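You operate a simulated robot arm through the tools that you are given. There is no shell and no other tool. Be economical: measure what you need, move in short steps, check, and stop when the job is done.

You are at the controls of a simulated two-armed robot. One attempt, no reset.

TASK
Take the cap off the white bottle that says "inhibitor" on the top of the wooden bench and lay it down there.

It is judged by the outcome, as a careful person would: the job done as asked, and still so three seconds after it is handed in. It fails if anything else is knocked over, pushed out of place, dropped, spilled or broken. Lids that push on must go on centred and level and be pressed home; caps that screw on are set level and turned clockwise until they are tight.

THE ROBOT
Two 6-joint arms with three-finger grippers on one trunk, on a base that drives. Base frame: it is fixed to the floor where the robot stands at the start and does not move with it; the origin is under the middle of the robot, x ahead of it, y to its left, z up; the surface under the hand at the start is at about z = 890. Units: mm, rad, N and s.
The left shoulder is at the start at [21, 170, 1550], the right one opposite. With the tool pointing down near the work surface each hand reaches from about 320 to 580 mm from the robot's upright axis, wherever it stands, measured 20 degrees to its own side. Payload 2.2 kg a hand.
Tool frame (each hand has its own): the origin (TCP) lies between the finger pads and is the grasp point; the fingertips stand 25 mm ahead of it; z points along the fingers, y is the line along which they close. Largest opening 104 mm; the body of the gripper starts 74 mm behind the TCP.
Orientation is that of the tool frame in the base frame, as a unit quaternion [x, y, z, w]. With the fingers straight down and closing along the base's y, the tool's x points along the base's -x, its y along +y and its z along -z.

THE INTERFACE
- The arms move only by the tool step_arm. It takes "left_series", "right_series" or both (then of equal length, played together; a hand with none holds still); each is a list of rows, each a list of 7 numbers: the gripper command, from -1 (shut) to 1 (fully open), values between in proportion, then the shift along the tool's x, y, z in units of 300 mm (1.0 is 300 mm), then the turn, a rotation vector about the tool's x, y, z in units of 60 degrees (1.0 is 60 degrees). In form: [[fingers, dx, dy, dz, ax, ay, az], ...]. A call has 1 to 8 rows; each row is the pose to reach, as a shift and turn from the pose commanded when the call began, along the tool's axes at that moment. A call with a number of a shift or a turn outside -1 to 1 is refused whole. Rows are played at 5 a second. More than 50 mm and 0.15 rad between two rows, or a gripper value outside its range, and nothing of the call is played. A pose out of reach is approached as far as the arm can. The call stops where the force on the tool passes 40 N (or 10 N more than at its start, if that is more) or the arm is blocked; 0.2 s more then pass. Each finger halts on what it meets, pressing with about 41 N; the grip force reading is that of the motor and also rises with nothing between the fingers. The clock runs only during rows and for 0.2 s after the last one: add rows that repeat a pose to give the fingers time. The reply holds the time, the measured pose of the TCP, the force on the tool along the base axes, the opening and the grip force, in the units named above and with some noise, with the torque about the TCP (base axes, N m) and any sound that the robot's microphone picked up, and new pictures: "views" is both (left out), scene, wrist or none (wrist: the cameras of the hands that moved).
- Cameras (640 x 400 px; columns grow to the right, rows downward): "scene" is now at [153.6, -40.4, 1455.6]; the picture's right is [-0.30, -0.95, 0.00], its down [-0.47, 0.15, -0.87] and it looks along [0.83, -0.27, -0.49] (base axes); focal length 275 px, centre (320, 200). "left" rides on the left gripper at [82, -3, -104] in its tool frame; the picture's right is [0.04, 1.00, 0.00], its down [-0.75, 0.03, -0.66] and it looks along [-0.66, 0.03, 0.75] (tool axes); focal length 256 px, centre (320, 200). "right" rides on the right gripper at [82, 3, -104] in its tool frame; the picture's right is [-0.04, 1.00, 0.00], its down [-0.75, -0.03, -0.66] and it looks along [-0.66, -0.03, 0.75] (tool axes); focal length 256 px, centre (320, 200). There is no depth. A picture from a camera that has moved, and an enlarged one, comes with that camera's place and axes in the base frame and with its lens. The place of the scene camera against the robot may be out by one fixed shift of up to 18 mm in any direction.
- lift_body(by): slides the trunk up (or, below 0, down) by that many mm; the arms and the scene camera ride with it, the base frame stays. It gives what a move gives, with no picture.
- base_move(legs): drives the robot by 1 to 6 legs, each [ahead, left, turn to the left] in mm, mm and rad, along the robot's own axes; the way and the turn of a leg run together, so that a leg with both is an arc; at most 1500 mm and 3.142 rad a leg. The arms and the cameras ride along, it lands a little off, and it stops where it bumps. It gives what a move gives, and a new picture of the scene camera.
- pan_tilt(pan, tilt): turns the head with the scene camera to pan (to the left, within 1.047 rad either way) and tilt (down, from -0.506 to 1.204), counted from straight ahead of the robot. It gives what a move gives, and a new picture of the scene camera.
- enlarge(camera, box): a new picture of the part [left, top, right, bottom] of that camera's present view, enlarged. It takes no simulated time.
- job_done(): hands the job in; it is judged then, once.

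Go step by step. Nothing tells you exact positions but the pictures and the camera data: compare them with the known pose of the tool, close in by small moves and look again before you grip or let go. The budget is 120 turns and 260 pictures, counting those below and the enlarged ones. Unless the task says otherwise, let go and move clear before handing in, and close with one line.

The tools are called as a command line: name --argument value ..., lists and objects as JSON in quotes. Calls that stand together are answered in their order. step_arm: Moves the arms, as the interface text tells. Its arguments: {"type":"object","properties":{"left_series":{"type":"array","items":{"type":"array","items":{"type":"number"}}},"right_series":{"type":"array","items":{"type":"array","items":{"type":"number"}}},"views":{"type":"string","enum":["both","scene","wrist","none"]}},"required":[]} The other tools are called the same way: lift_body (by) slides the trunk up or down; base_move (legs) drives the base; pan_tilt (pan, tilt) turns the head that bears the scene camera; enlarge (camera, box) takes an enlarged picture of a part of a camera's view; job_done () hands the job in.

At the start:

```text
clock: 0.0
left_eef_pos: [629.3, 19.1, 1257.2]
left_tool_rot: [0.0, 1.0, 0.0, 0.001]
left_wrist_force: [0.2, -0.2, -0.3]
left_moment: [0.0, 0.0, -0.01]
left_gripper_width: 104.1
left_grasp_force: 0.0
right_eef_pos: [513.9, -342.5, 1172.7]
right_tool_rot: [0.001, 1.0, 0.001, 0.0]
right_wrist_force: [-0.8, 0.1, -0.3]
right_moment: [0.0, 0.02, -0.01]
right_gripper_width: 104.0
right_grasp_force: 0.2
trunk travel left (down, up): [-742.0, 0.0]
robot x, y, heading: [-3.0, -0.5, -0.0]
head pan, tilt: [-0.311, 0.511]
```

scene: 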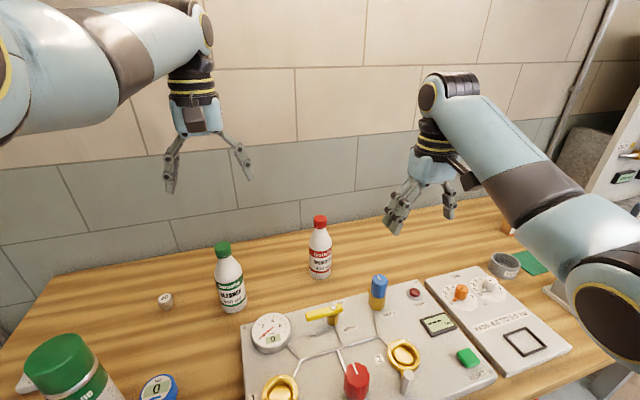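
right: 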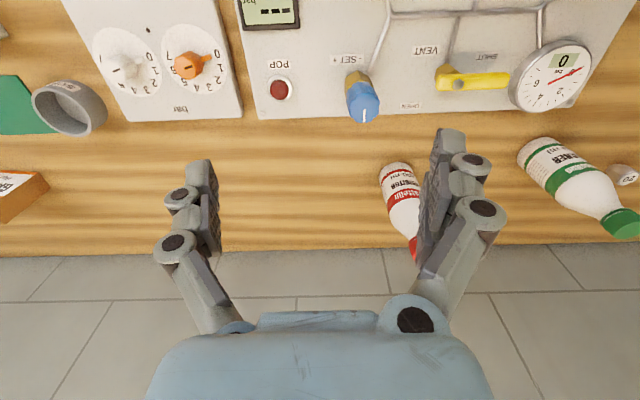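
left: 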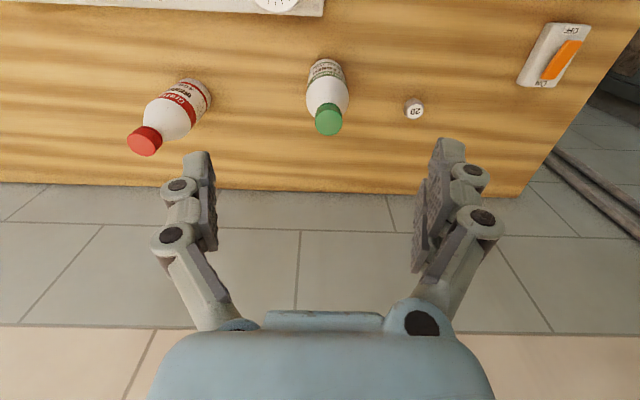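

I see several bottles: green and red capped. I need to read the labels to find "inhibitor".

enlarge --camera "scene" --box '[190, 200, 350, 320]'

enlarge --camera "scene" --box '[0, 280, 200, 400]'

pan_tilt --pan 0.1 --tilt 0.85

```text
3.33 times, centred on (270, 260) of scene
camera zoom: at [153.6, -40.4, 1455.6], right [-0.3, -0.95, 0.0], down [-0.47, 0.15, -0.87], along [0.83, -0.27, -0.49], focal length 917 px, centre (487, 0)
```

zoom: 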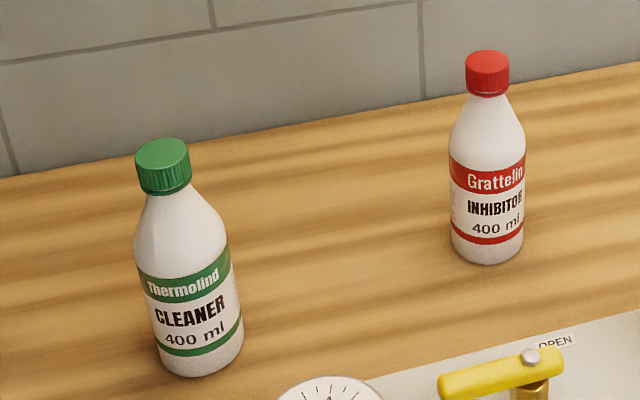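

```text
3.20 times, centred on (100, 340) of scene
camera zoom: at [153.6, -40.4, 1455.6], right [-0.3, -0.95, 0.0], down [-0.47, 0.15, -0.87], along [0.83, -0.27, -0.49], focal length 880 px, centre (1024, -248)
```

zoom: 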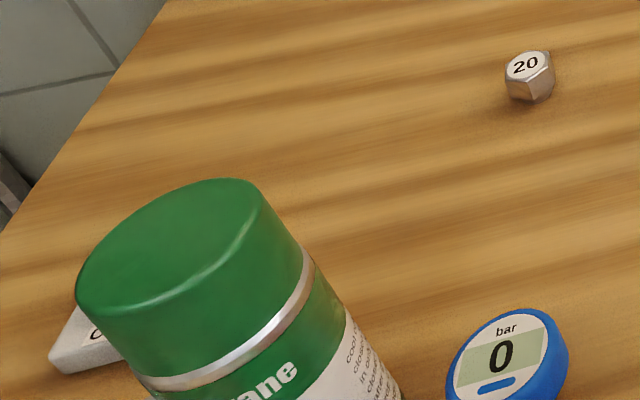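

```text
clock: 0.9
left_eef_pos: [628.6, 18.5, 1256.6]
left_tool_rot: [0.0, 1.0, 0.0, 0.0]
left_wrist_force: [-0.1, -0.1, 0.1]
left_moment: [-0.01, -0.04, 0.0]
left_gripper_width: 103.7
left_grasp_force: 0.1
right_eef_pos: [513.2, -342.6, 1173.0]
right_tool_rot: [-0.001, 1.0, 0.0, 0.001]
right_wrist_force: [0.0, -0.5, 0.4]
right_moment: [-0.01, 0.0, 0.0]
right_gripper_width: 104.0
right_grasp_force: 0.0
trunk travel left (down, up): [-742.0, 0.0]
robot x, y, heading: [-2.5, -3.4, -0.001]
head pan, tilt: [0.099, 0.85]
camera scene: at [145.1, -5.0, 1426.8], right [0.1, -1.0, 0.0], down [-0.75, -0.07, -0.66], along [0.66, 0.07, -0.75], focal length 275 px, centre (320, 200)
```

scene: 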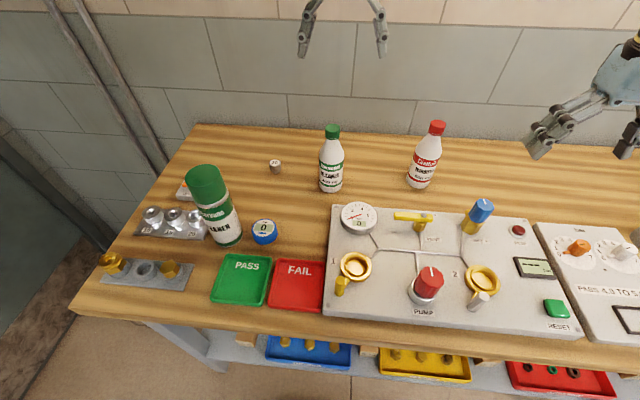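

The inhibitor is the red-capped bottle, with its cap at about (738,-228,1032). It is far away for both hands, so I check the clearance between the base and the bench.

pan_tilt --pan 0 --tilt 1.2

enlarge --camera "left" --box '[100, 50, 260, 170]'

```text
clock: 1.7
left_eef_pos: [629.4, 18.3, 1256.5]
left_tool_rot: [-0.001, 1.0, 0.0, 0.0]
left_wrist_force: [-0.5, -0.2, 0.0]
left_moment: [-0.05, 0.02, 0.01]
left_gripper_width: 103.9
left_grasp_force: 0.0
right_eef_pos: [513.4, -342.5, 1173.1]
right_tool_rot: [0.0, 1.0, 0.0, 0.001]
right_wrist_force: [-0.8, -0.3, -0.7]
right_moment: [0.02, -0.03, 0.02]
right_gripper_width: 104.2
right_grasp_force: 0.0
trunk travel left (down, up): [-742.0, 0.0]
robot x, y, heading: [2.3, -4.9, -0.003]
head pan, tilt: [0.0, 1.201]
camera scene: at [123.2, -12.7, 1403.1], right [0.0, -1.0, 0.0], down [-0.93, 0.0, -0.36], along [0.36, 0.0, -0.93], focal length 275 px, centre (320, 200)
```

scene: 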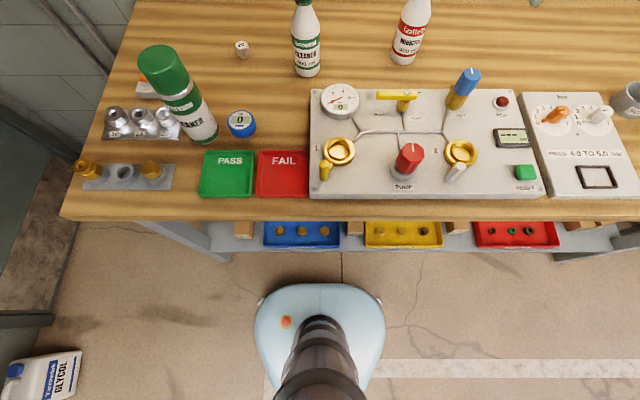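

```text
3.33 times, centred on (180, 110) of left
camera zoom: at [547.0, 14.4, 1361.4], right [-0.04, 1.0, 0.0], down [0.75, 0.03, 0.66], along [0.66, 0.03, -0.75], focal length 853 px, centre (787, 500)
```

zoom: 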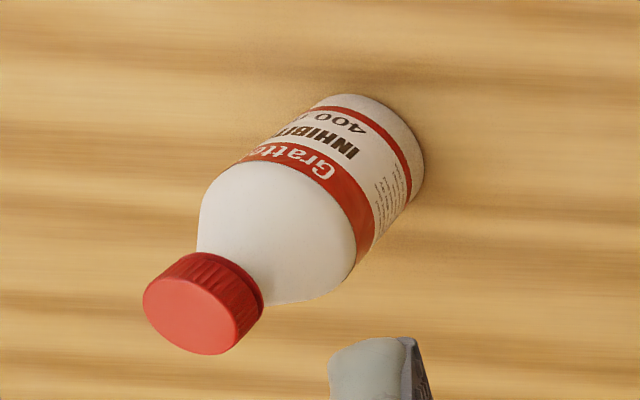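

There is about 70 mm of free space ahead of the base. I drive a little forward and right so both hands can get to the bottle.

base_move --legs '[[0, -100, 0], [60, 0, 0]]'

pan_tilt --pan -0.1 --tilt 0.7

```text
clock: 3.4
left_eef_pos: [683.4, -84.6, 1259.8]
left_tool_rot: [0.001, 1.0, -0.001, 0.002]
left_wrist_force: [-0.1, -0.7, 0.1]
left_moment: [0.01, -0.07, 0.01]
left_gripper_width: 104.0
left_grasp_force: 0.0
right_eef_pos: [567.5, -444.0, 1175.0]
right_tool_rot: [0.002, 1.0, 0.0, 0.002]
right_wrist_force: [-1.2, -1.2, -0.3]
right_moment: [0.02, -0.07, -0.02]
right_gripper_width: 104.0
right_grasp_force: 0.1
trunk travel left (down, up): [-742.0, 0.0]
robot x, y, heading: [62.0, -96.2, -0.007]
head pan, tilt: [0.0, 1.201]
camera scene: at [177.1, -114.4, 1403.6], right [0.0, -1.0, 0.0], down [-0.93, 0.0, -0.37], along [0.37, 0.0, -0.93], focal length 275 px, centre (320, 200)
```

scene: 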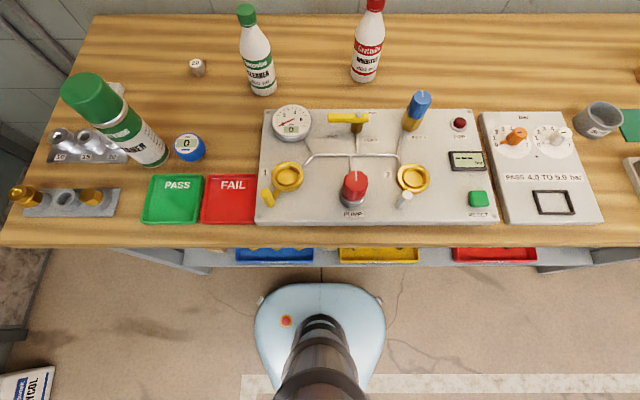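

```text
clock: 4.3
left_eef_pos: [686.9, -84.6, 1258.0]
left_tool_rot: [0.001, 1.0, 0.0, -0.001]
left_wrist_force: [0.3, 0.0, 0.5]
left_moment: [0.0, 0.02, 0.0]
left_gripper_width: 104.1
left_grasp_force: 0.0
right_eef_pos: [570.7, -445.2, 1174.3]
right_tool_rot: [0.002, 1.0, 0.0, -0.001]
right_wrist_force: [-0.6, -0.6, 0.6]
right_moment: [0.01, -0.01, -0.02]
right_gripper_width: 104.0
right_grasp_force: 0.1
trunk travel left (down, up): [-742.0, 0.0]
robot x, y, heading: [61.6, -101.5, -0.002]
head pan, tilt: [-0.099, 0.7]
camera scene: at [210.1, -122.3, 1439.1], right [-0.1, -0.99, 0.0], down [-0.64, 0.07, -0.76], along [0.76, -0.08, -0.64], focal length 275 px, centre (320, 200)
```

scene: 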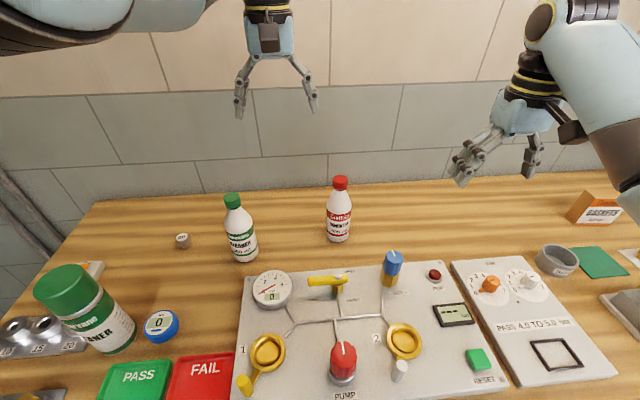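

Bottle axis is about (712,-210), with the cap top near z 1065. Left hand will hold the body from the front-left, tilted 45°, so I bring it to a pregrasp pose first.

step_arm --left_series '[[1, 0.028, -0.025, 0.079, 0.029, -0.091, 0.069], [1, 0.057, -0.05, 0.158, 0.057, -0.182, 0.138], [1, 0.085, -0.075, 0.237, 0.086, -0.272, 0.207], [1, 0.114, -0.1, 0.317, 0.115, -0.363, 0.277], [1, 0.142, -0.125, 0.396, 0.143, -0.454, 0.346], [1, 0.17, -0.15, 0.475, 0.172, -0.545, 0.415], [1, 0.199, -0.175, 0.554, 0.2, -0.635, 0.484], [1, 0.227, -0.2, 0.633, 0.229, -0.726, 0.553]]'

```text
clock: 5.5
left_eef_pos: [696.7, 3.2, 1147.0]
left_tool_rot: [0.13, 0.968, 0.006, 0.216]
left_wrist_force: [0.3, 0.5, 0.1]
left_moment: [-0.01, 0.02, 0.0]
left_gripper_width: 104.3
left_grasp_force: 0.0
left hand out of reach, approached as far as the arm can: row 2, 3, 4, 5
right_eef_pos: [572.6, -444.5, 1172.6]
right_tool_rot: [0.001, 1.0, 0.0, -0.001]
right_wrist_force: [1.0, 0.5, 0.7]
right_moment: [0.02, -0.02, 0.01]
right_gripper_width: 104.0
right_grasp_force: 0.1
trunk travel left (down, up): [-742.0, 0.0]
robot x, y, heading: [62.8, -101.6, 0.001]
head pan, tilt: [-0.099, 0.7]
stopped in row 5 (left hand): the arm was blocked; the commanded pose is now the measured one
camera scene: at [210.8, -121.0, 1439.1], right [-0.1, -0.99, 0.0], down [-0.64, 0.06, -0.76], along [0.76, -0.08, -0.64], focal length 275 px, centre (320, 200)
camera left: at [581.7, 25.2, 1207.7], right [0.22, 0.98, 0.05], down [0.39, -0.13, 0.91], along [0.89, -0.18, -0.41], focal length 256 px, centre (320, 200)
```

scene: 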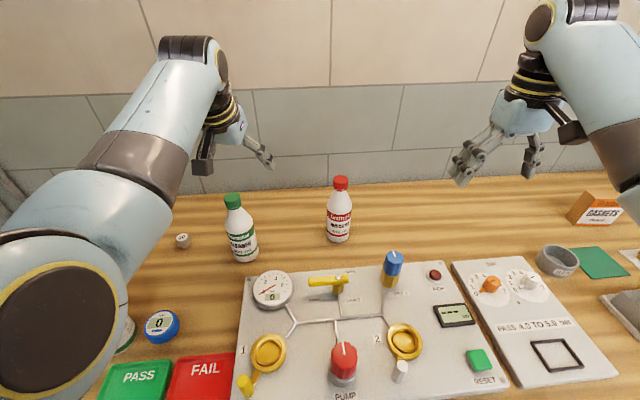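
left: 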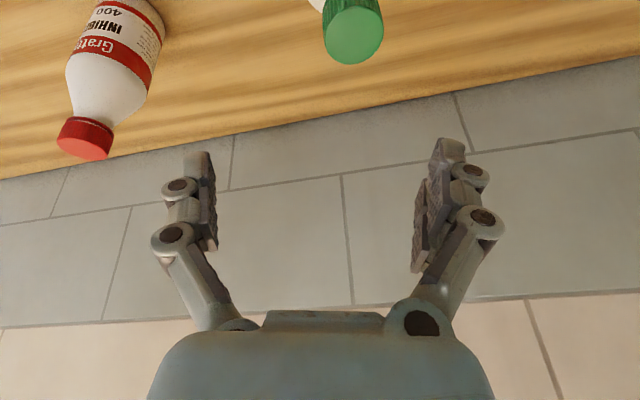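

The left arm got stuck with the shoulder so high above the work. I raise both hands, then lower the trunk for a better arm posture.

step_arm --left_series '[[1, -0.017, -0.022, -0.135, 0, 0, 0], [1, -0.033, -0.043, -0.27, 0, 0, 0], [1, -0.05, -0.065, -0.405, 0, 0, 0], [1, -0.066, -0.087, -0.54, 0, 0, 0]]' --right_series '[[1, 0.05, 0, -0.15, 0, 0, 0], [1, 0.1, 0, -0.3, 0, 0, 0], [1, 0.15, 0, -0.45, 0, 0, 0], [1, 0.2, 0, -0.55, 0, 0, 0]]' --views "scene"

```text
clock: 6.5
left_eef_pos: [651.3, 66.3, 1274.0]
left_tool_rot: [0.101, 0.972, 0.07, 0.199]
left_wrist_force: [-0.1, -0.5, -0.2]
left_moment: [0.01, 0.02, 0.03]
left_gripper_width: 104.3
left_grasp_force: 0.0
left hand out of reach, approached as far as the arm can: row 4
right_eef_pos: [589.3, -472.2, 1194.0]
right_tool_rot: [0.001, 1.0, 0.0, 0.0]
right_wrist_force: [-0.4, 0.7, -0.4]
right_moment: [0.02, 0.02, -0.03]
right_gripper_width: 104.0
right_grasp_force: 0.0
right hand out of reach, approached as far as the arm can: row 1, 2, 3, 4
trunk travel left (down, up): [-742.0, 0.0]
robot x, y, heading: [59.9, -98.1, 0.002]
head pan, tilt: [-0.099, 0.7]
stopped in row 4 (left hand): the arm was blocked; the commanded pose is now the measured one
camera scene: at [211.1, -121.7, 1439.0], right [-0.1, -0.99, 0.0], down [-0.64, 0.07, -0.76], along [0.76, -0.08, -0.64], focal length 275 px, centre (320, 200)
```

scene: 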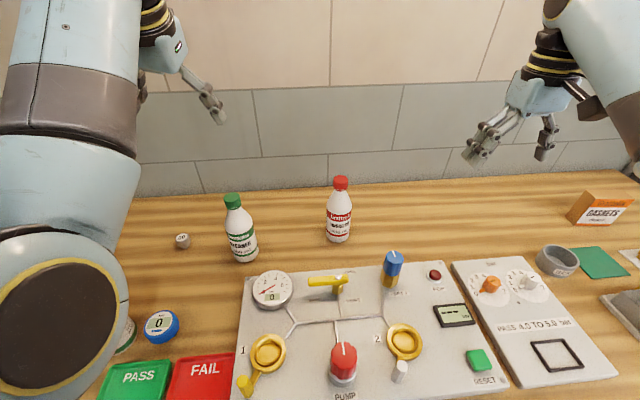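

The arms fail when too folded, or when the left hand crosses the body's middle. I centre the robot on the bottle and lower the trunk 150 mm.

step_arm --right_series '[[1, -0.07, 0.1, 0, 0, 0, 0], [1, -0.14, 0.2, 0, 0, 0, 0], [1, -0.203, 0.307, 0, 0, 0, 0]]' --views "none"

base_move --legs '[[0, -100, 0]]'

lift_body --by -150

pan_tilt --pan 0.0 --tilt 0.6

```text
clock: 7.3
left_eef_pos: [651.7, 67.4, 1274.1]
left_tool_rot: [0.102, 0.972, 0.07, 0.198]
left_wrist_force: [-0.2, -0.5, 0.5]
left_moment: [0.0, 0.03, 0.0]
left_gripper_width: 104.0
left_grasp_force: 0.0
right_eef_pos: [651.3, -377.2, 1194.4]
right_tool_rot: [0.002, 1.0, 0.0, -0.001]
right_wrist_force: [0.5, 0.5, -0.8]
right_moment: [-0.02, -0.01, -0.01]
right_gripper_width: 104.0
right_grasp_force: 0.0
trunk travel left (down, up): [-742.0, 0.0]
robot x, y, heading: [58.7, -99.0, -0.004]
head pan, tilt: [-0.099, 0.7]
```

```text
clock: 8.4
left_eef_pos: [651.4, -34.3, 1274.2]
left_tool_rot: [0.102, 0.972, 0.07, 0.198]
left_wrist_force: [0.7, -0.5, 0.6]
left_moment: [0.03, -0.01, 0.05]
left_gripper_width: 104.0
left_grasp_force: 0.0
right_eef_pos: [650.5, -478.8, 1195.2]
right_tool_rot: [0.002, 1.0, -0.001, 0.0]
right_wrist_force: [0.2, -1.1, 0.5]
right_moment: [0.01, -0.01, 0.02]
right_gripper_width: 103.9
right_grasp_force: 0.1
trunk travel left (down, up): [-742.0, 0.0]
robot x, y, heading: [61.8, -199.1, -0.005]
head pan, tilt: [-0.099, 0.7]
camera scene: at [211.3, -222.6, 1439.0], right [-0.1, -0.99, 0.0], down [-0.64, 0.07, -0.76], along [0.76, -0.08, -0.64], focal length 275 px, centre (320, 200)
```

scene: 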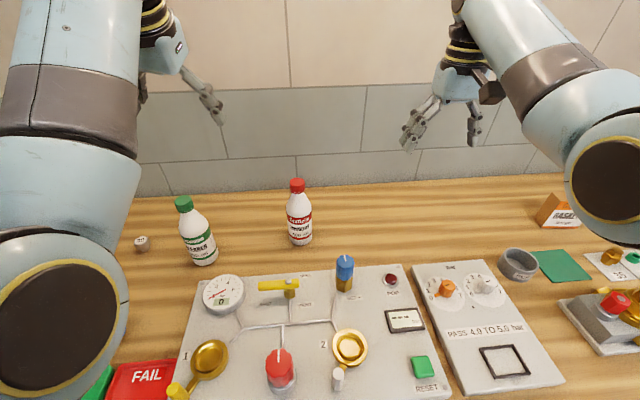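

```text
clock: 10.2
left_eef_pos: [650.4, -32.2, 1123.7]
left_tool_rot: [0.101, 0.972, 0.07, 0.198]
left_wrist_force: [0.2, -0.3, -0.2]
left_moment: [-0.02, -0.01, 0.01]
left_gripper_width: 103.9
left_grasp_force: 0.0
right_eef_pos: [650.2, -478.0, 1046.3]
right_tool_rot: [0.001, 1.0, -0.001, 0.0]
right_wrist_force: [0.8, -0.4, -0.4]
right_moment: [-0.03, 0.03, 0.05]
right_gripper_width: 103.9
right_grasp_force: 0.0
trunk travel left (down, up): [-592.0, 150.0]
robot x, y, heading: [59.7, -202.5, -0.002]
head pan, tilt: [-0.099, 0.7]
```

```text
clock: 10.9
left_eef_pos: [650.9, -33.3, 1123.3]
left_tool_rot: [0.102, 0.972, 0.07, 0.199]
left_wrist_force: [-0.7, -0.2, 0.3]
left_moment: [0.01, -0.03, -0.01]
left_gripper_width: 103.9
left_grasp_force: 0.1
right_eef_pos: [650.2, -476.9, 1045.5]
right_tool_rot: [0.001, 1.0, 0.0, 0.0]
right_wrist_force: [0.1, -0.7, -0.9]
right_moment: [0.03, -0.01, -0.02]
right_gripper_width: 104.0
right_grasp_force: 0.2
trunk travel left (down, up): [-592.0, 150.0]
robot x, y, heading: [61.6, -199.4, 0.0]
head pan, tilt: [0.0, 0.6]
camera scene: at [215.6, -213.6, 1297.2], right [0.0, -1.0, 0.0], down [-0.57, 0.0, -0.82], along [0.82, 0.0, -0.57], focal length 275 px, centre (320, 200)
```

scene: 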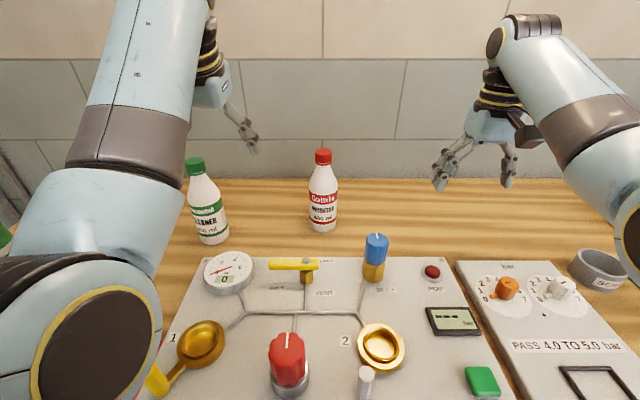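

Now both arms have better posture. I turn the left hand to the 45° hold pose from the left and bring it to a pregrasp about 150 mm short of the bottle.

step_arm --left_series '[[1, -0.002, -0.04, 0.0, 0.075, -0.054, 0.076], [1, -0.004, -0.079, 0.02, 0.149, -0.107, 0.153], [1, -0.006, -0.119, 0.04, 0.224, -0.161, 0.229], [1, -0.008, -0.158, 0.07, 0.299, -0.215, 0.305], [1, -0.011, -0.198, 0.1, 0.373, -0.268, 0.381], [1, -0.013, -0.237, 0.13, 0.448, -0.322, 0.458], [1, -0.015, -0.277, 0.15, 0.522, -0.375, 0.534], [1, -0.017, -0.316, 0.172, 0.597, -0.429, 0.61]]'

```text
clock: 12.7
left_eef_pos: [660.0, -121.6, 1062.3]
left_tool_rot: [0.463, 0.799, -0.193, 0.331]
left_wrist_force: [0.6, -0.2, 0.5]
left_moment: [-0.02, -0.04, 0.0]
left_gripper_width: 103.8
left_grasp_force: 0.1
right_eef_pos: [650.5, -476.6, 1044.8]
right_tool_rot: [0.001, 1.0, 0.001, 0.0]
right_wrist_force: [-0.4, 0.3, -0.4]
right_moment: [0.02, 0.0, 0.0]
right_gripper_width: 104.3
right_grasp_force: 0.0
trunk travel left (down, up): [-592.0, 150.0]
robot x, y, heading: [58.0, -201.4, -0.002]
head pan, tilt: [0.0, 0.6]
camera scene: at [216.0, -213.3, 1297.2], right [0.0, -1.0, 0.0], down [-0.57, 0.0, -0.82], along [0.82, 0.0, -0.57], focal length 275 px, centre (320, 200)
camera left: at [592.4, -10.9, 1078.1], right [0.85, 0.52, -0.03], down [0.06, -0.04, 1.0], along [0.52, -0.85, -0.07], focal length 256 px, centre (320, 200)
```

scene: 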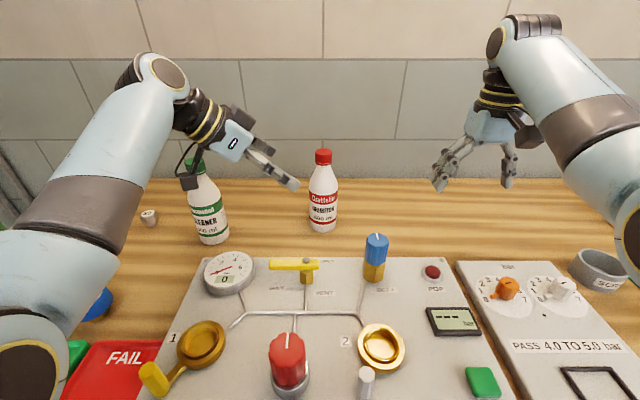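
left: 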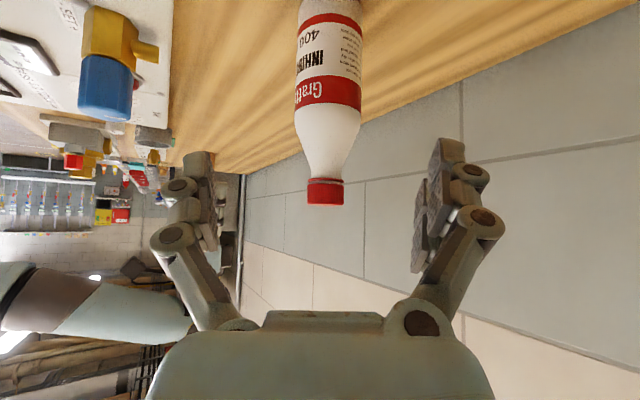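

The bottle lies straight ahead of the left fingers, about 8 mm to tool +y. I close in most of the way and look again.

step_arm --left_series '[[1, 0, 0.014, 0.08, 0, 0, 0], [1, 0, 0.028, 0.16, 0, 0, 0], [1, 0, 0.028, 0.24, 0, 0, 0], [1, 0, 0.028, 0.32, 0, 0, 0]]'

```text
clock: 13.7
left_eef_pos: [700.8, -174.5, 993.9]
left_tool_rot: [0.462, 0.8, -0.191, 0.331]
left_wrist_force: [0.9, -0.1, 0.8]
left_moment: [-0.02, -0.01, 0.0]
left_gripper_width: 103.8
left_grasp_force: 0.1
right_eef_pos: [650.8, -477.0, 1044.5]
right_tool_rot: [0.001, 1.0, -0.001, 0.0]
right_wrist_force: [-0.3, 0.9, -0.6]
right_moment: [0.03, 0.0, -0.02]
right_gripper_width: 103.8
right_grasp_force: 0.0
trunk travel left (down, up): [-592.0, 150.0]
robot x, y, heading: [58.2, -202.3, 0.002]
head pan, tilt: [0.0, 0.6]
camera scene: at [216.1, -213.8, 1297.1], right [0.0, -1.0, 0.0], down [-0.57, 0.0, -0.82], along [0.82, 0.0, -0.57], focal length 275 px, centre (320, 200)
camera left: at [632.9, -64.1, 1010.0], right [0.85, 0.53, -0.03], down [0.06, -0.05, 1.0], along [0.52, -0.85, -0.07], focal length 256 px, centre (320, 200)
```

scene: 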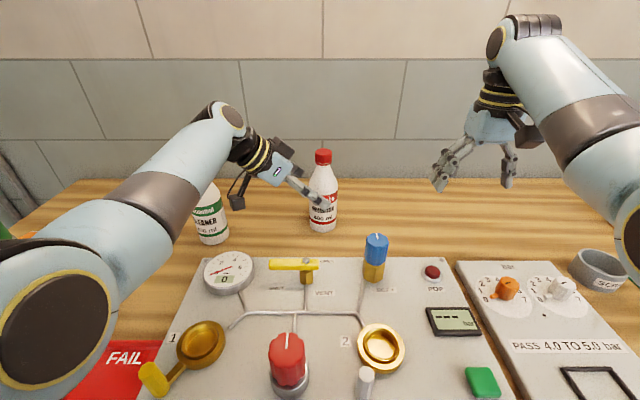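
left: 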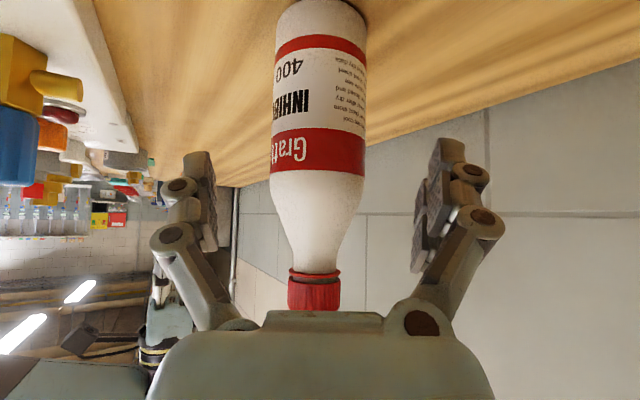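

The bottle is centred between the fingers. I go in the last ~68 mm and check before gripping.

step_arm --left_series '[[1, 0, 0, 0.08, 0, 0, 0], [1, 0, 0, 0.16, 0, 0, 0], [1, 0, 0, 0.227, 0, 0, 0]]'

```text
clock: 14.5
left_eef_pos: [725.1, -217.4, 944.0]
left_tool_rot: [0.462, 0.8, -0.191, 0.332]
left_wrist_force: [0.2, -0.3, -0.3]
left_moment: [0.01, -0.04, 0.02]
left_gripper_width: 103.7
left_grasp_force: 0.0
right_eef_pos: [651.2, -477.1, 1044.9]
right_tool_rot: [0.001, 1.0, 0.0, 0.0]
right_wrist_force: [0.9, -0.1, -1.0]
right_moment: [0.01, 0.01, -0.03]
right_gripper_width: 103.9
right_grasp_force: 0.1
trunk travel left (down, up): [-592.0, 150.0]
robot x, y, heading: [58.8, -202.6, -0.001]
head pan, tilt: [0.0, 0.6]
camera scene: at [216.2, -214.0, 1297.1], right [0.0, -1.0, 0.0], down [-0.57, 0.0, -0.82], along [0.82, 0.0, -0.57], focal length 275 px, centre (320, 200)
camera left: at [657.1, -106.2, 959.7], right [0.85, 0.52, -0.03], down [0.06, -0.05, 1.0], along [0.52, -0.85, -0.07], focal length 256 px, centre (320, 200)
```

scene: 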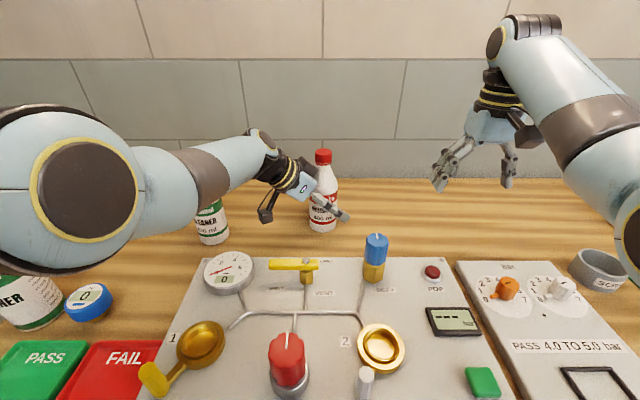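
left: 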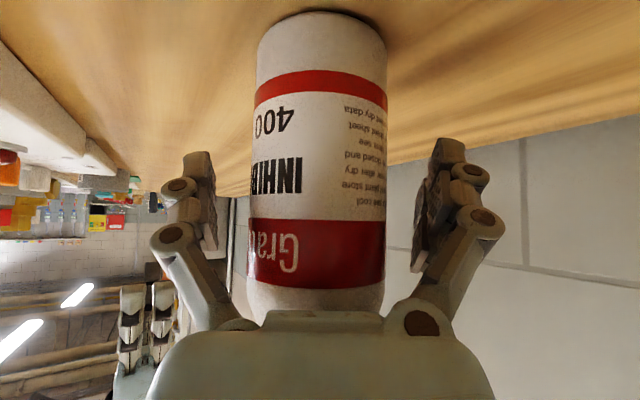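

The fingers straddle the bottle with its axis at (725,-218). I close the left gripper on it.

step_arm --left_series '[[0.6, 0, 0, 0, 0, 0, 0], [0.45, 0, 0, 0, 0, 0, 0], [0.3, 0, 0, 0, 0, 0, 0], [0.0, 0, 0, 0, 0, 0, 0], [-0.5, 0, 0, 0, 0, 0, 0], [-0.5, 0, 0, 0, 0, 0, 0]]'

```text
clock: 15.9
left_eef_pos: [724.1, -216.8, 944.1]
left_tool_rot: [0.463, 0.8, -0.192, 0.331]
left_wrist_force: [0.1, 0.3, 0.7]
left_moment: [-0.08, 0.04, 0.02]
left_gripper_width: 62.0
left_grasp_force: 40.8
right_eef_pos: [651.1, -477.4, 1046.1]
right_tool_rot: [0.001, 1.0, -0.001, 0.0]
right_wrist_force: [0.3, -0.5, 0.8]
right_moment: [0.05, 0.0, 0.0]
right_gripper_width: 104.0
right_grasp_force: 0.1
trunk travel left (down, up): [-592.0, 150.0]
robot x, y, heading: [58.0, -205.8, -0.0]
head pan, tilt: [0.0, 0.6]
camera scene: at [215.7, -213.6, 1297.2], right [0.0, -1.0, 0.0], down [-0.57, 0.0, -0.82], along [0.82, 0.0, -0.57], focal length 275 px, centre (320, 200)
camera left: at [656.7, -105.6, 960.0], right [0.85, 0.52, -0.03], down [0.06, -0.04, 1.0], along [0.52, -0.85, -0.07], focal length 256 px, centre (320, 200)
```

scene: 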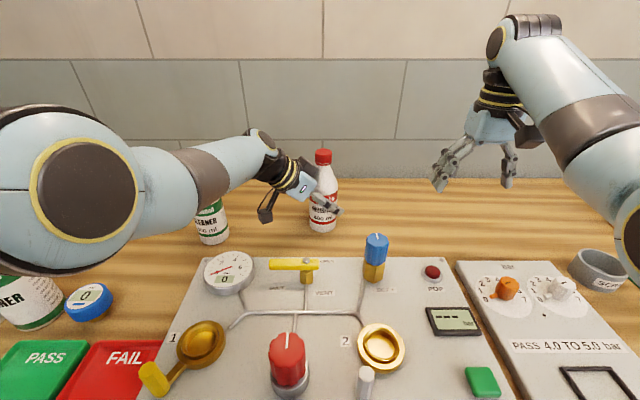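
left: 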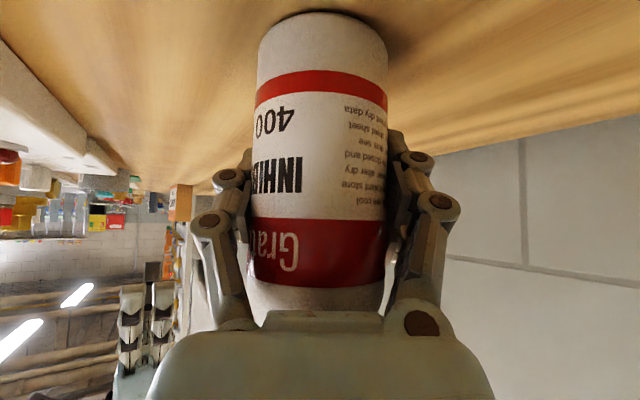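

The bottle measures 62 mm wide, so its axis is at (718,-207) with the cap top near z 1065. I bring the right hand above it while turning clockwise in advance, to leave room for the unscrewing turn.

step_arm --right_series '[[1, -0.028, 0.1, -0.08, 0, 0, 0.11], [1, -0.056, 0.2, -0.16, 0, 0, 0.22], [1, -0.084, 0.31, -0.24, 0, 0, 0.33], [1, -0.112, 0.43, -0.317, 0, 0, 0.45], [1, -0.14, 0.55, -0.317, 0, 0, 0.56], [1, -0.17, 0.67, -0.317, 0, 0, 0.68], [1, -0.2, 0.79, -0.317, 0, 0, 0.79], [1, -0.223, 0.9, -0.317, 0, 0, 0.9]]'

```text
clock: 17.7
left_eef_pos: [725.8, -216.1, 943.8]
left_tool_rot: [0.461, 0.8, -0.191, 0.332]
left_wrist_force: [0.1, 0.8, 0.3]
left_moment: [0.01, -0.04, 0.0]
left_gripper_width: 62.4
left_grasp_force: 41.3
right_eef_pos: [700.7, -216.1, 1141.2]
right_tool_rot: [0.456, 0.89, 0.0, 0.0]
right_wrist_force: [-0.2, 0.2, -2.0]
right_moment: [-0.03, -0.03, -0.02]
right_gripper_width: 104.1
right_grasp_force: 0.0
right hand out of reach, approached as far as the arm can: row 8
trunk travel left (down, up): [-592.0, 150.0]
robot x, y, heading: [60.2, -197.5, 0.002]
head pan, tilt: [0.0, 0.6]
camera scene: at [215.6, -212.9, 1297.2], right [0.0, -1.0, 0.0], down [-0.57, 0.0, -0.82], along [0.82, 0.0, -0.57], focal length 275 px, centre (320, 200)
camera right: at [656.0, -148.9, 1244.6], right [0.83, 0.55, 0.0], down [0.42, -0.63, 0.66], along [0.36, -0.55, -0.75], focal length 256 px, centre (320, 200)
```

scene: 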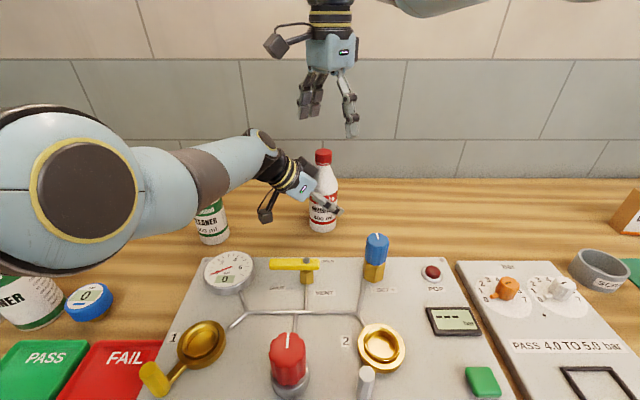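
right: 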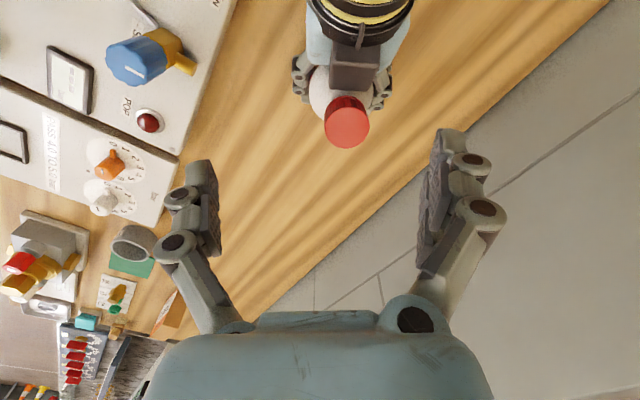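

The right hand falls about 18 mm short. I release the bottle, back the left hand off along its approach, drive 30 mm forward and approach again.

step_arm --left_series '[[0.2, 0, 0, 0, 0, 0, 0], [0.6, 0, 0, 0, 0, 0, 0], [1, 0, 0, 0, 0, 0, 0], [1, 0, 0, 0, 0, 0, 0], [1, 0, 0, -0.13, 0, 0, 0], [1, 0, 0, -0.26, 0, 0, 0], [1, 0, 0, -0.38, 0, 0, 0], [1, 0, 0, -0.5, 0, 0, 0]]' --views "none"

base_move --legs '[[30, 0, 0]]'

```text
clock: 19.5
left_eef_pos: [671.7, -127.1, 1052.2]
left_tool_rot: [0.461, 0.801, -0.19, 0.331]
left_wrist_force: [-0.8, -0.1, -0.1]
left_moment: [0.01, 0.02, -0.01]
left_gripper_width: 104.0
left_grasp_force: 0.1
right_eef_pos: [699.9, -217.3, 1140.4]
right_tool_rot: [0.455, 0.89, 0.001, 0.0]
right_wrist_force: [-0.8, -0.5, 0.4]
right_moment: [-0.03, -0.02, -0.01]
right_gripper_width: 103.9
right_grasp_force: 0.0
trunk travel left (down, up): [-592.0, 150.0]
robot x, y, heading: [58.0, -201.7, -0.004]
head pan, tilt: [0.0, 0.6]
```

```text
clock: 20.3
left_eef_pos: [701.7, -126.7, 1051.9]
left_tool_rot: [0.461, 0.8, -0.192, 0.331]
left_wrist_force: [-0.2, 0.7, -0.4]
left_moment: [0.04, 0.03, -0.01]
left_gripper_width: 104.2
left_grasp_force: 0.1
right_eef_pos: [731.6, -217.1, 1139.7]
right_tool_rot: [0.455, 0.891, 0.0, 0.001]
right_wrist_force: [0.3, 0.8, -0.1]
right_moment: [0.0, 0.03, -0.02]
right_gripper_width: 104.2
right_grasp_force: 0.0
trunk travel left (down, up): [-592.0, 150.0]
robot x, y, heading: [88.8, -200.2, -0.0]
head pan, tilt: [0.0, 0.6]
camera scene: at [245.9, -213.3, 1297.2], right [0.0, -1.0, 0.0], down [-0.57, 0.0, -0.82], along [0.82, 0.0, -0.57], focal length 275 px, centre (320, 200)
```

scene: 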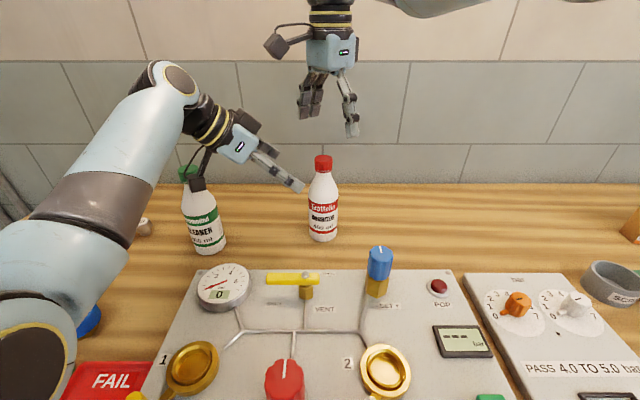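

The reach is good now. I bring the left hand back to the bottle, lateral correction first, then in.

step_arm --left_series '[[1, 0.025, -0.044, 0, 0, 0, 0], [1, 0.051, -0.088, 0, 0, 0, 0], [1, 0.051, -0.088, 0.1, 0, 0, 0], [1, 0.051, -0.088, 0.2, 0, 0, 0], [1, 0.051, -0.088, 0.3, 0, 0, 0], [1, 0.051, -0.088, 0.3, 0, 0, 0]]'

```text
clock: 21.7
left_eef_pos: [705.6, -187.0, 979.8]
left_tool_rot: [0.462, 0.8, -0.192, 0.331]
left_wrist_force: [0.9, -0.8, 1.1]
left_moment: [0.0, -0.01, 0.01]
left_gripper_width: 104.1
left_grasp_force: 0.0
right_eef_pos: [729.7, -217.0, 1141.0]
right_tool_rot: [0.454, 0.891, 0.0, 0.0]
right_wrist_force: [-0.1, 0.0, -0.3]
right_moment: [-0.01, -0.04, -0.02]
right_gripper_width: 104.1
right_grasp_force: 0.0
trunk travel left (down, up): [-592.0, 150.0]
robot x, y, heading: [91.3, -200.8, 0.001]
head pan, tilt: [0.0, 0.6]
camera scene: at [245.1, -213.1, 1297.3], right [0.0, -1.0, 0.0], down [-0.57, 0.0, -0.82], along [0.82, 0.0, -0.57], focal length 275 px, centre (320, 200)
camera left: at [636.9, -75.0, 994.7], right [0.85, 0.53, -0.03], down [0.06, -0.04, 1.0], along [0.52, -0.85, -0.07], focal length 256 px, centre (320, 200)
```

scene: 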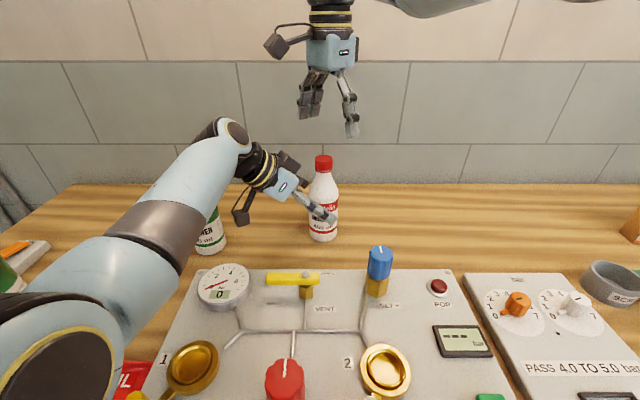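
left: 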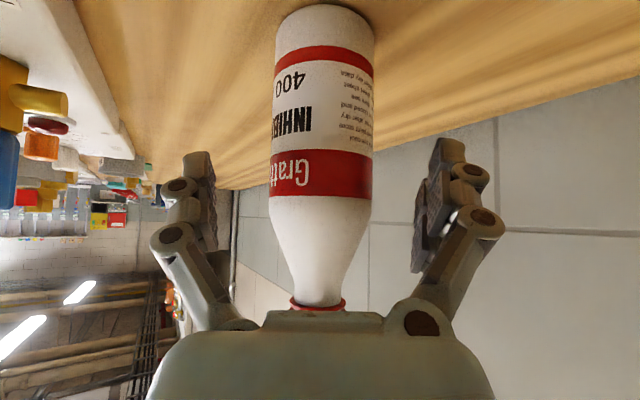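

Centred. I advance the final 42 mm and grip.

step_arm --left_series '[[1, 0, 0, 0.07, 0, 0, 0], [1, 0, 0, 0.14, 0, 0, 0], [0.6, 0, 0, 0.14, 0, 0, 0], [0.4, 0, 0, 0.14, 0, 0, 0], [0.2, 0, 0, 0.14, 0, 0, 0], [-0.2, 0, 0, 0.14, 0, 0, 0], [-0.5, 0, 0, 0.14, 0, 0, 0]]'

step_arm --right_series '[[0.4, 0.01, 0, 0, 0, 0, 0.12], [0.2, 0.02, 0, 0, 0, 0, 0.24], [0.2, 0.03, 0, 0, 0, 0, 0.36], [0.2, 0.035, 0, 0, 0, 0, 0.48], [0.2, 0.035, 0, 0, 0, 0, 0.6], [0.2, 0.035, 0, 0, 0, 0, 0.72], [0.2, 0.035, 0, 0, 0, 0, 0.8]]'

```text
clock: 23.3
left_eef_pos: [721.1, -211.5, 946.9]
left_tool_rot: [0.461, 0.8, -0.191, 0.332]
left_wrist_force: [0.5, 0.6, 0.7]
left_moment: [-0.03, 0.05, -0.05]
left_gripper_width: 60.9
left_grasp_force: 41.3
right_eef_pos: [730.5, -215.0, 1140.0]
right_tool_rot: [0.454, 0.891, 0.0, 0.0]
right_wrist_force: [-0.2, 0.3, 0.6]
right_moment: [0.0, -0.03, -0.03]
right_gripper_width: 103.8
right_grasp_force: 0.0
trunk travel left (down, up): [-592.0, 150.0]
robot x, y, heading: [91.1, -201.0, 0.002]
head pan, tilt: [0.0, 0.6]
camera scene: at [245.5, -213.3, 1297.2], right [0.0, -1.0, 0.0], down [-0.57, 0.0, -0.82], along [0.82, 0.0, -0.57], focal length 275 px, centre (320, 200)
camera left: at [651.5, -101.0, 964.2], right [0.85, 0.53, -0.03], down [0.06, -0.04, 1.0], along [0.52, -0.85, -0.07], focal length 256 px, centre (320, 200)
```

scene: 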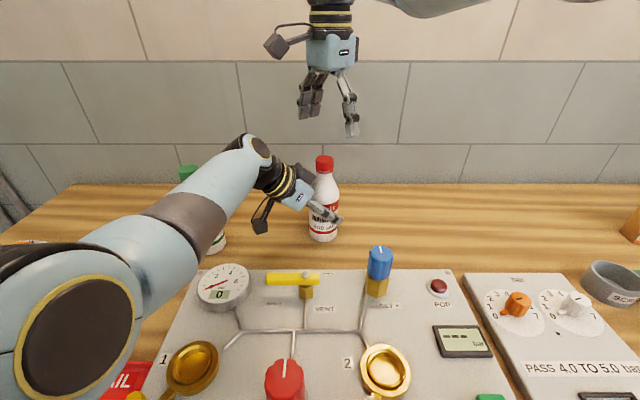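
left: 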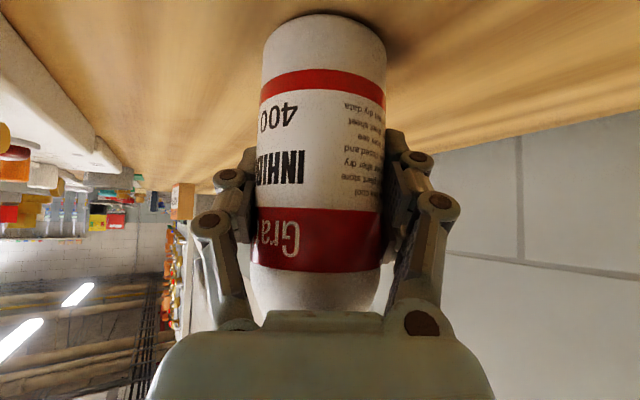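

```text
clock: 24.9
left_eef_pos: [719.1, -212.9, 948.8]
left_tool_rot: [0.461, 0.801, -0.191, 0.332]
left_wrist_force: [-0.9, -1.2, 0.3]
left_moment: [-0.12, 0.05, 0.02]
left_gripper_width: 61.1
left_grasp_force: 41.2
right_eef_pos: [724.0, -207.7, 1139.5]
right_tool_rot: [0.778, 0.628, 0.0, 0.0]
right_wrist_force: [-0.1, -0.5, -0.4]
right_moment: [-0.01, 0.0, 0.03]
right_gripper_width: 62.5
right_grasp_force: 0.0
trunk travel left (down, up): [-592.0, 150.0]
robot x, y, heading: [82.3, -197.4, -0.005]
head pan, tilt: [0.0, 0.6]
camera scene: at [245.6, -213.5, 1297.2], right [0.0, -1.0, 0.0], down [-0.57, 0.0, -0.82], along [0.82, 0.0, -0.57], focal length 275 px, centre (320, 200)
camera right: at [745.2, -129.9, 1244.0], right [0.97, -0.25, 0.0], down [-0.19, -0.73, 0.66], along [-0.16, -0.64, -0.75], focal length 256 px, centre (320, 200)
```

scene: 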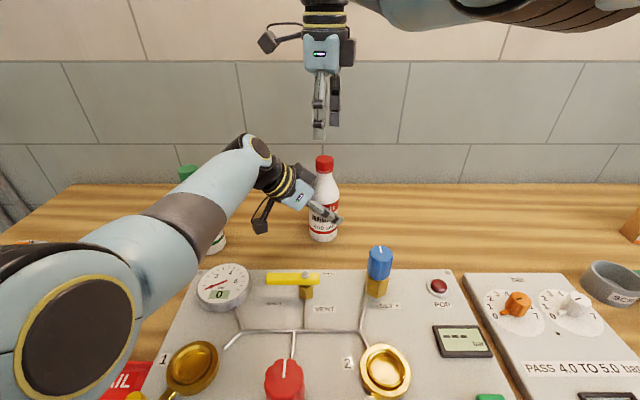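
right: 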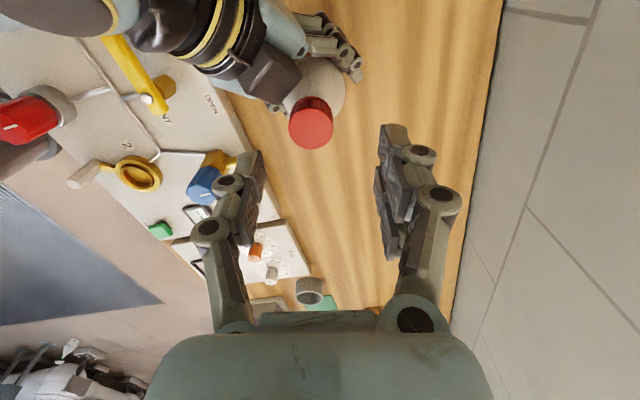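

Cap is at about (718,-210,1065). I correct 6 mm sideways and descend to just above it, then look.

step_arm --right_series '[[0.2, -0.014, -0.0175, 0.05, 0, 0, 0], [0.2, -0.014, -0.0175, 0.1, 0, 0, 0], [0.2, -0.014, -0.0175, 0.13, 0, 0, 0]]'

```text
clock: 25.7
left_eef_pos: [719.4, -212.0, 949.2]
left_tool_rot: [0.461, 0.801, -0.191, 0.332]
left_wrist_force: [0.1, -0.7, 0.8]
left_moment: [-0.13, 0.04, 0.0]
left_gripper_width: 61.8
left_grasp_force: 40.6
right_eef_pos: [717.9, -210.1, 1100.9]
right_tool_rot: [0.778, 0.629, 0.0, 0.0]
right_wrist_force: [0.5, 0.7, 1.0]
right_moment: [0.02, 0.03, -0.01]
right_gripper_width: 62.2
right_grasp_force: 0.2
trunk travel left (down, up): [-592.0, 150.0]
robot x, y, heading: [88.8, -200.9, -0.0]
head pan, tilt: [0.0, 0.6]
camera scene: at [245.5, -213.5, 1297.2], right [0.0, -1.0, 0.0], down [-0.57, 0.0, -0.82], along [0.82, 0.0, -0.57], focal length 275 px, centre (320, 200)
camera right: at [739.2, -132.7, 1205.0], right [0.97, -0.25, 0.0], down [-0.19, -0.73, 0.66], along [-0.16, -0.64, -0.75], focal length 256 px, centre (320, 200)
```

scene: 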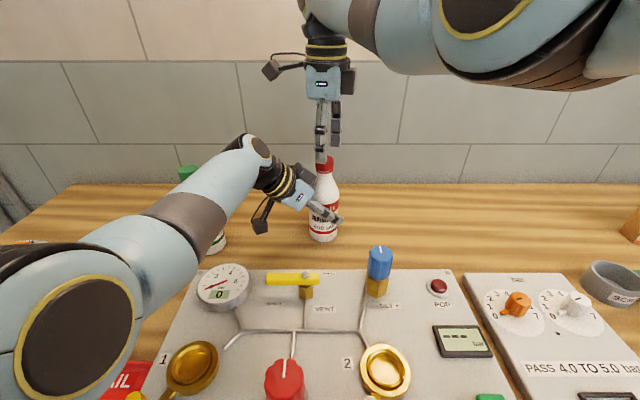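
right: 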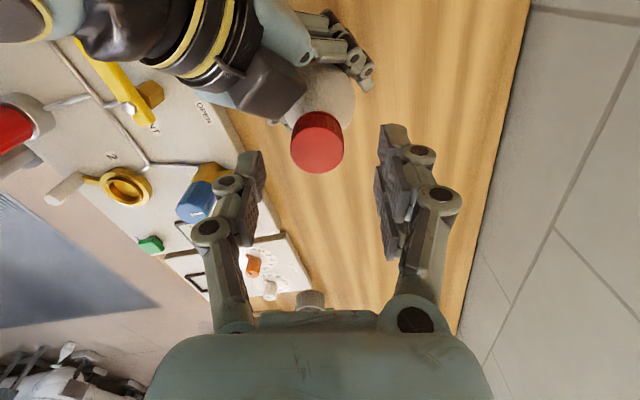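

Well centred. I go down to z≈1066 with the fingers around the cap.

step_arm --right_series '[[0.2, -0.006, 0, 0.04, 0, 0, 0], [0.2, -0.006, 0, 0.08, 0, 0, 0], [0.2, -0.006, 0, 0.117, 0, 0, 0]]'

enlarge --camera "scene" --box '[270, 100, 390, 250]'

```text
clock: 26.5
left_eef_pos: [719.1, -212.2, 947.4]
left_tool_rot: [0.461, 0.8, -0.191, 0.332]
left_wrist_force: [0.7, -2.2, 0.4]
left_moment: [-0.12, 0.03, -0.01]
left_gripper_width: 61.6
left_grasp_force: 41.2
right_eef_pos: [717.7, -212.7, 1065.2]
right_tool_rot: [0.777, 0.629, 0.0, 0.0]
right_wrist_force: [0.5, 0.1, -0.2]
right_moment: [0.02, -0.02, 0.0]
right_gripper_width: 62.2
right_grasp_force: 0.1
trunk travel left (down, up): [-592.0, 150.0]
robot x, y, heading: [87.0, -199.3, 0.003]
head pan, tilt: [0.0, 0.6]
camera scene: at [245.5, -213.5, 1297.2], right [0.0, -1.0, 0.0], down [-0.57, 0.0, -0.82], along [0.82, 0.0, -0.57], focal length 275 px, centre (320, 200)
camera right: at [738.5, -134.3, 1169.7], right [0.97, -0.25, 0.0], down [-0.19, -0.73, 0.66], along [-0.16, -0.64, -0.75], focal length 256 px, centre (320, 200)
```

scene: 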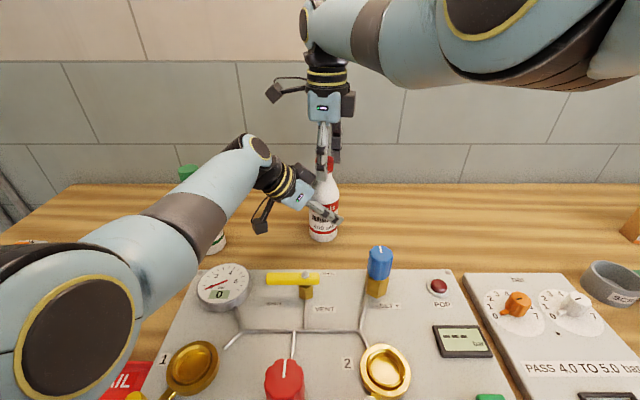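
right: 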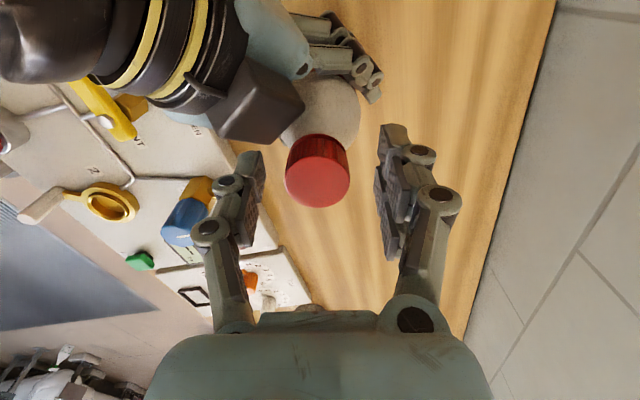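

```text
2.67 times, centred on (330, 175) of scene
camera zoom: at [245.5, -213.5, 1297.2], right [0.0, -1.0, 0.0], down [-0.57, 0.0, -0.82], along [0.82, 0.0, -0.57], focal length 733 px, centre (293, 267)
```

zoom: 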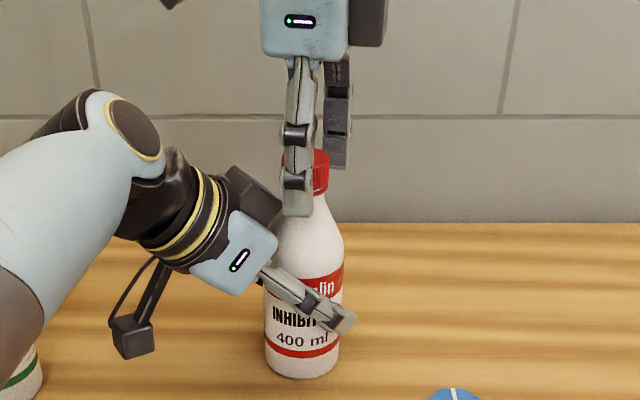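

The fingers cover the full cap height. I close on the cap.

step_arm --right_series '[[0, 0, 0, 0, 0, 0, 0], [-0.2, 0, 0, 0, 0, 0, 0], [-0.4, 0, 0, 0, 0, 0, 0], [-0.7, 0, 0, 0, 0, 0, 0], [-0.9, 0, 0, 0, 0, 0, 0]]'

```text
clock: 27.7
left_eef_pos: [721.1, -212.6, 948.7]
left_tool_rot: [0.461, 0.801, -0.192, 0.331]
left_wrist_force: [9.2, -1.4, -0.9]
left_moment: [0.4, 0.9, 0.0]
left_gripper_width: 61.3
left_grasp_force: 40.5
right_eef_pos: [717.4, -212.7, 1065.4]
right_tool_rot: [0.777, 0.629, -0.001, 0.0]
right_wrist_force: [-9.7, 1.9, -0.2]
right_moment: [-0.23, 0.23, 0.02]
right_gripper_width: 28.1
right_grasp_force: 40.9
trunk travel left (down, up): [-592.0, 150.0]
robot x, y, heading: [89.6, -200.9, -0.001]
head pan, tilt: [0.0, 0.6]
camera scene: at [245.8, -213.4, 1297.2], right [0.0, -1.0, 0.0], down [-0.57, 0.0, -0.82], along [0.82, 0.0, -0.57], focal length 275 px, centre (320, 200)
camera right: at [738.3, -133.9, 1169.2], right [0.97, -0.25, 0.0], down [-0.19, -0.73, 0.66], along [-0.16, -0.64, -0.75], focal length 256 px, centre (320, 200)
```

scene: 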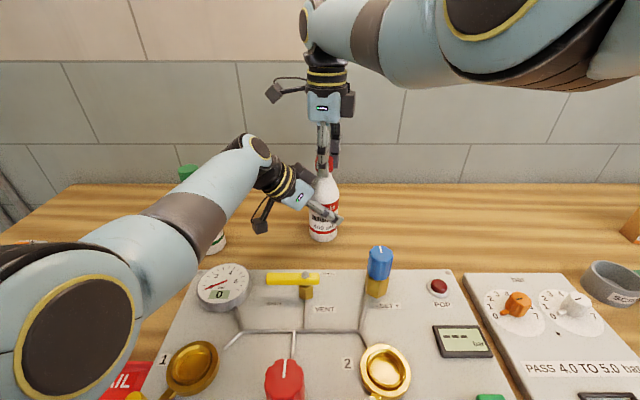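
right: 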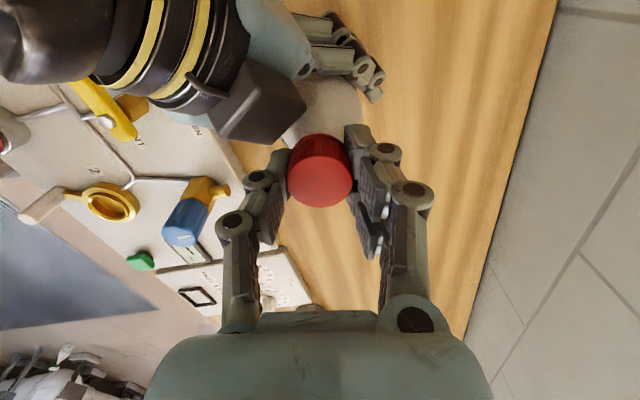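

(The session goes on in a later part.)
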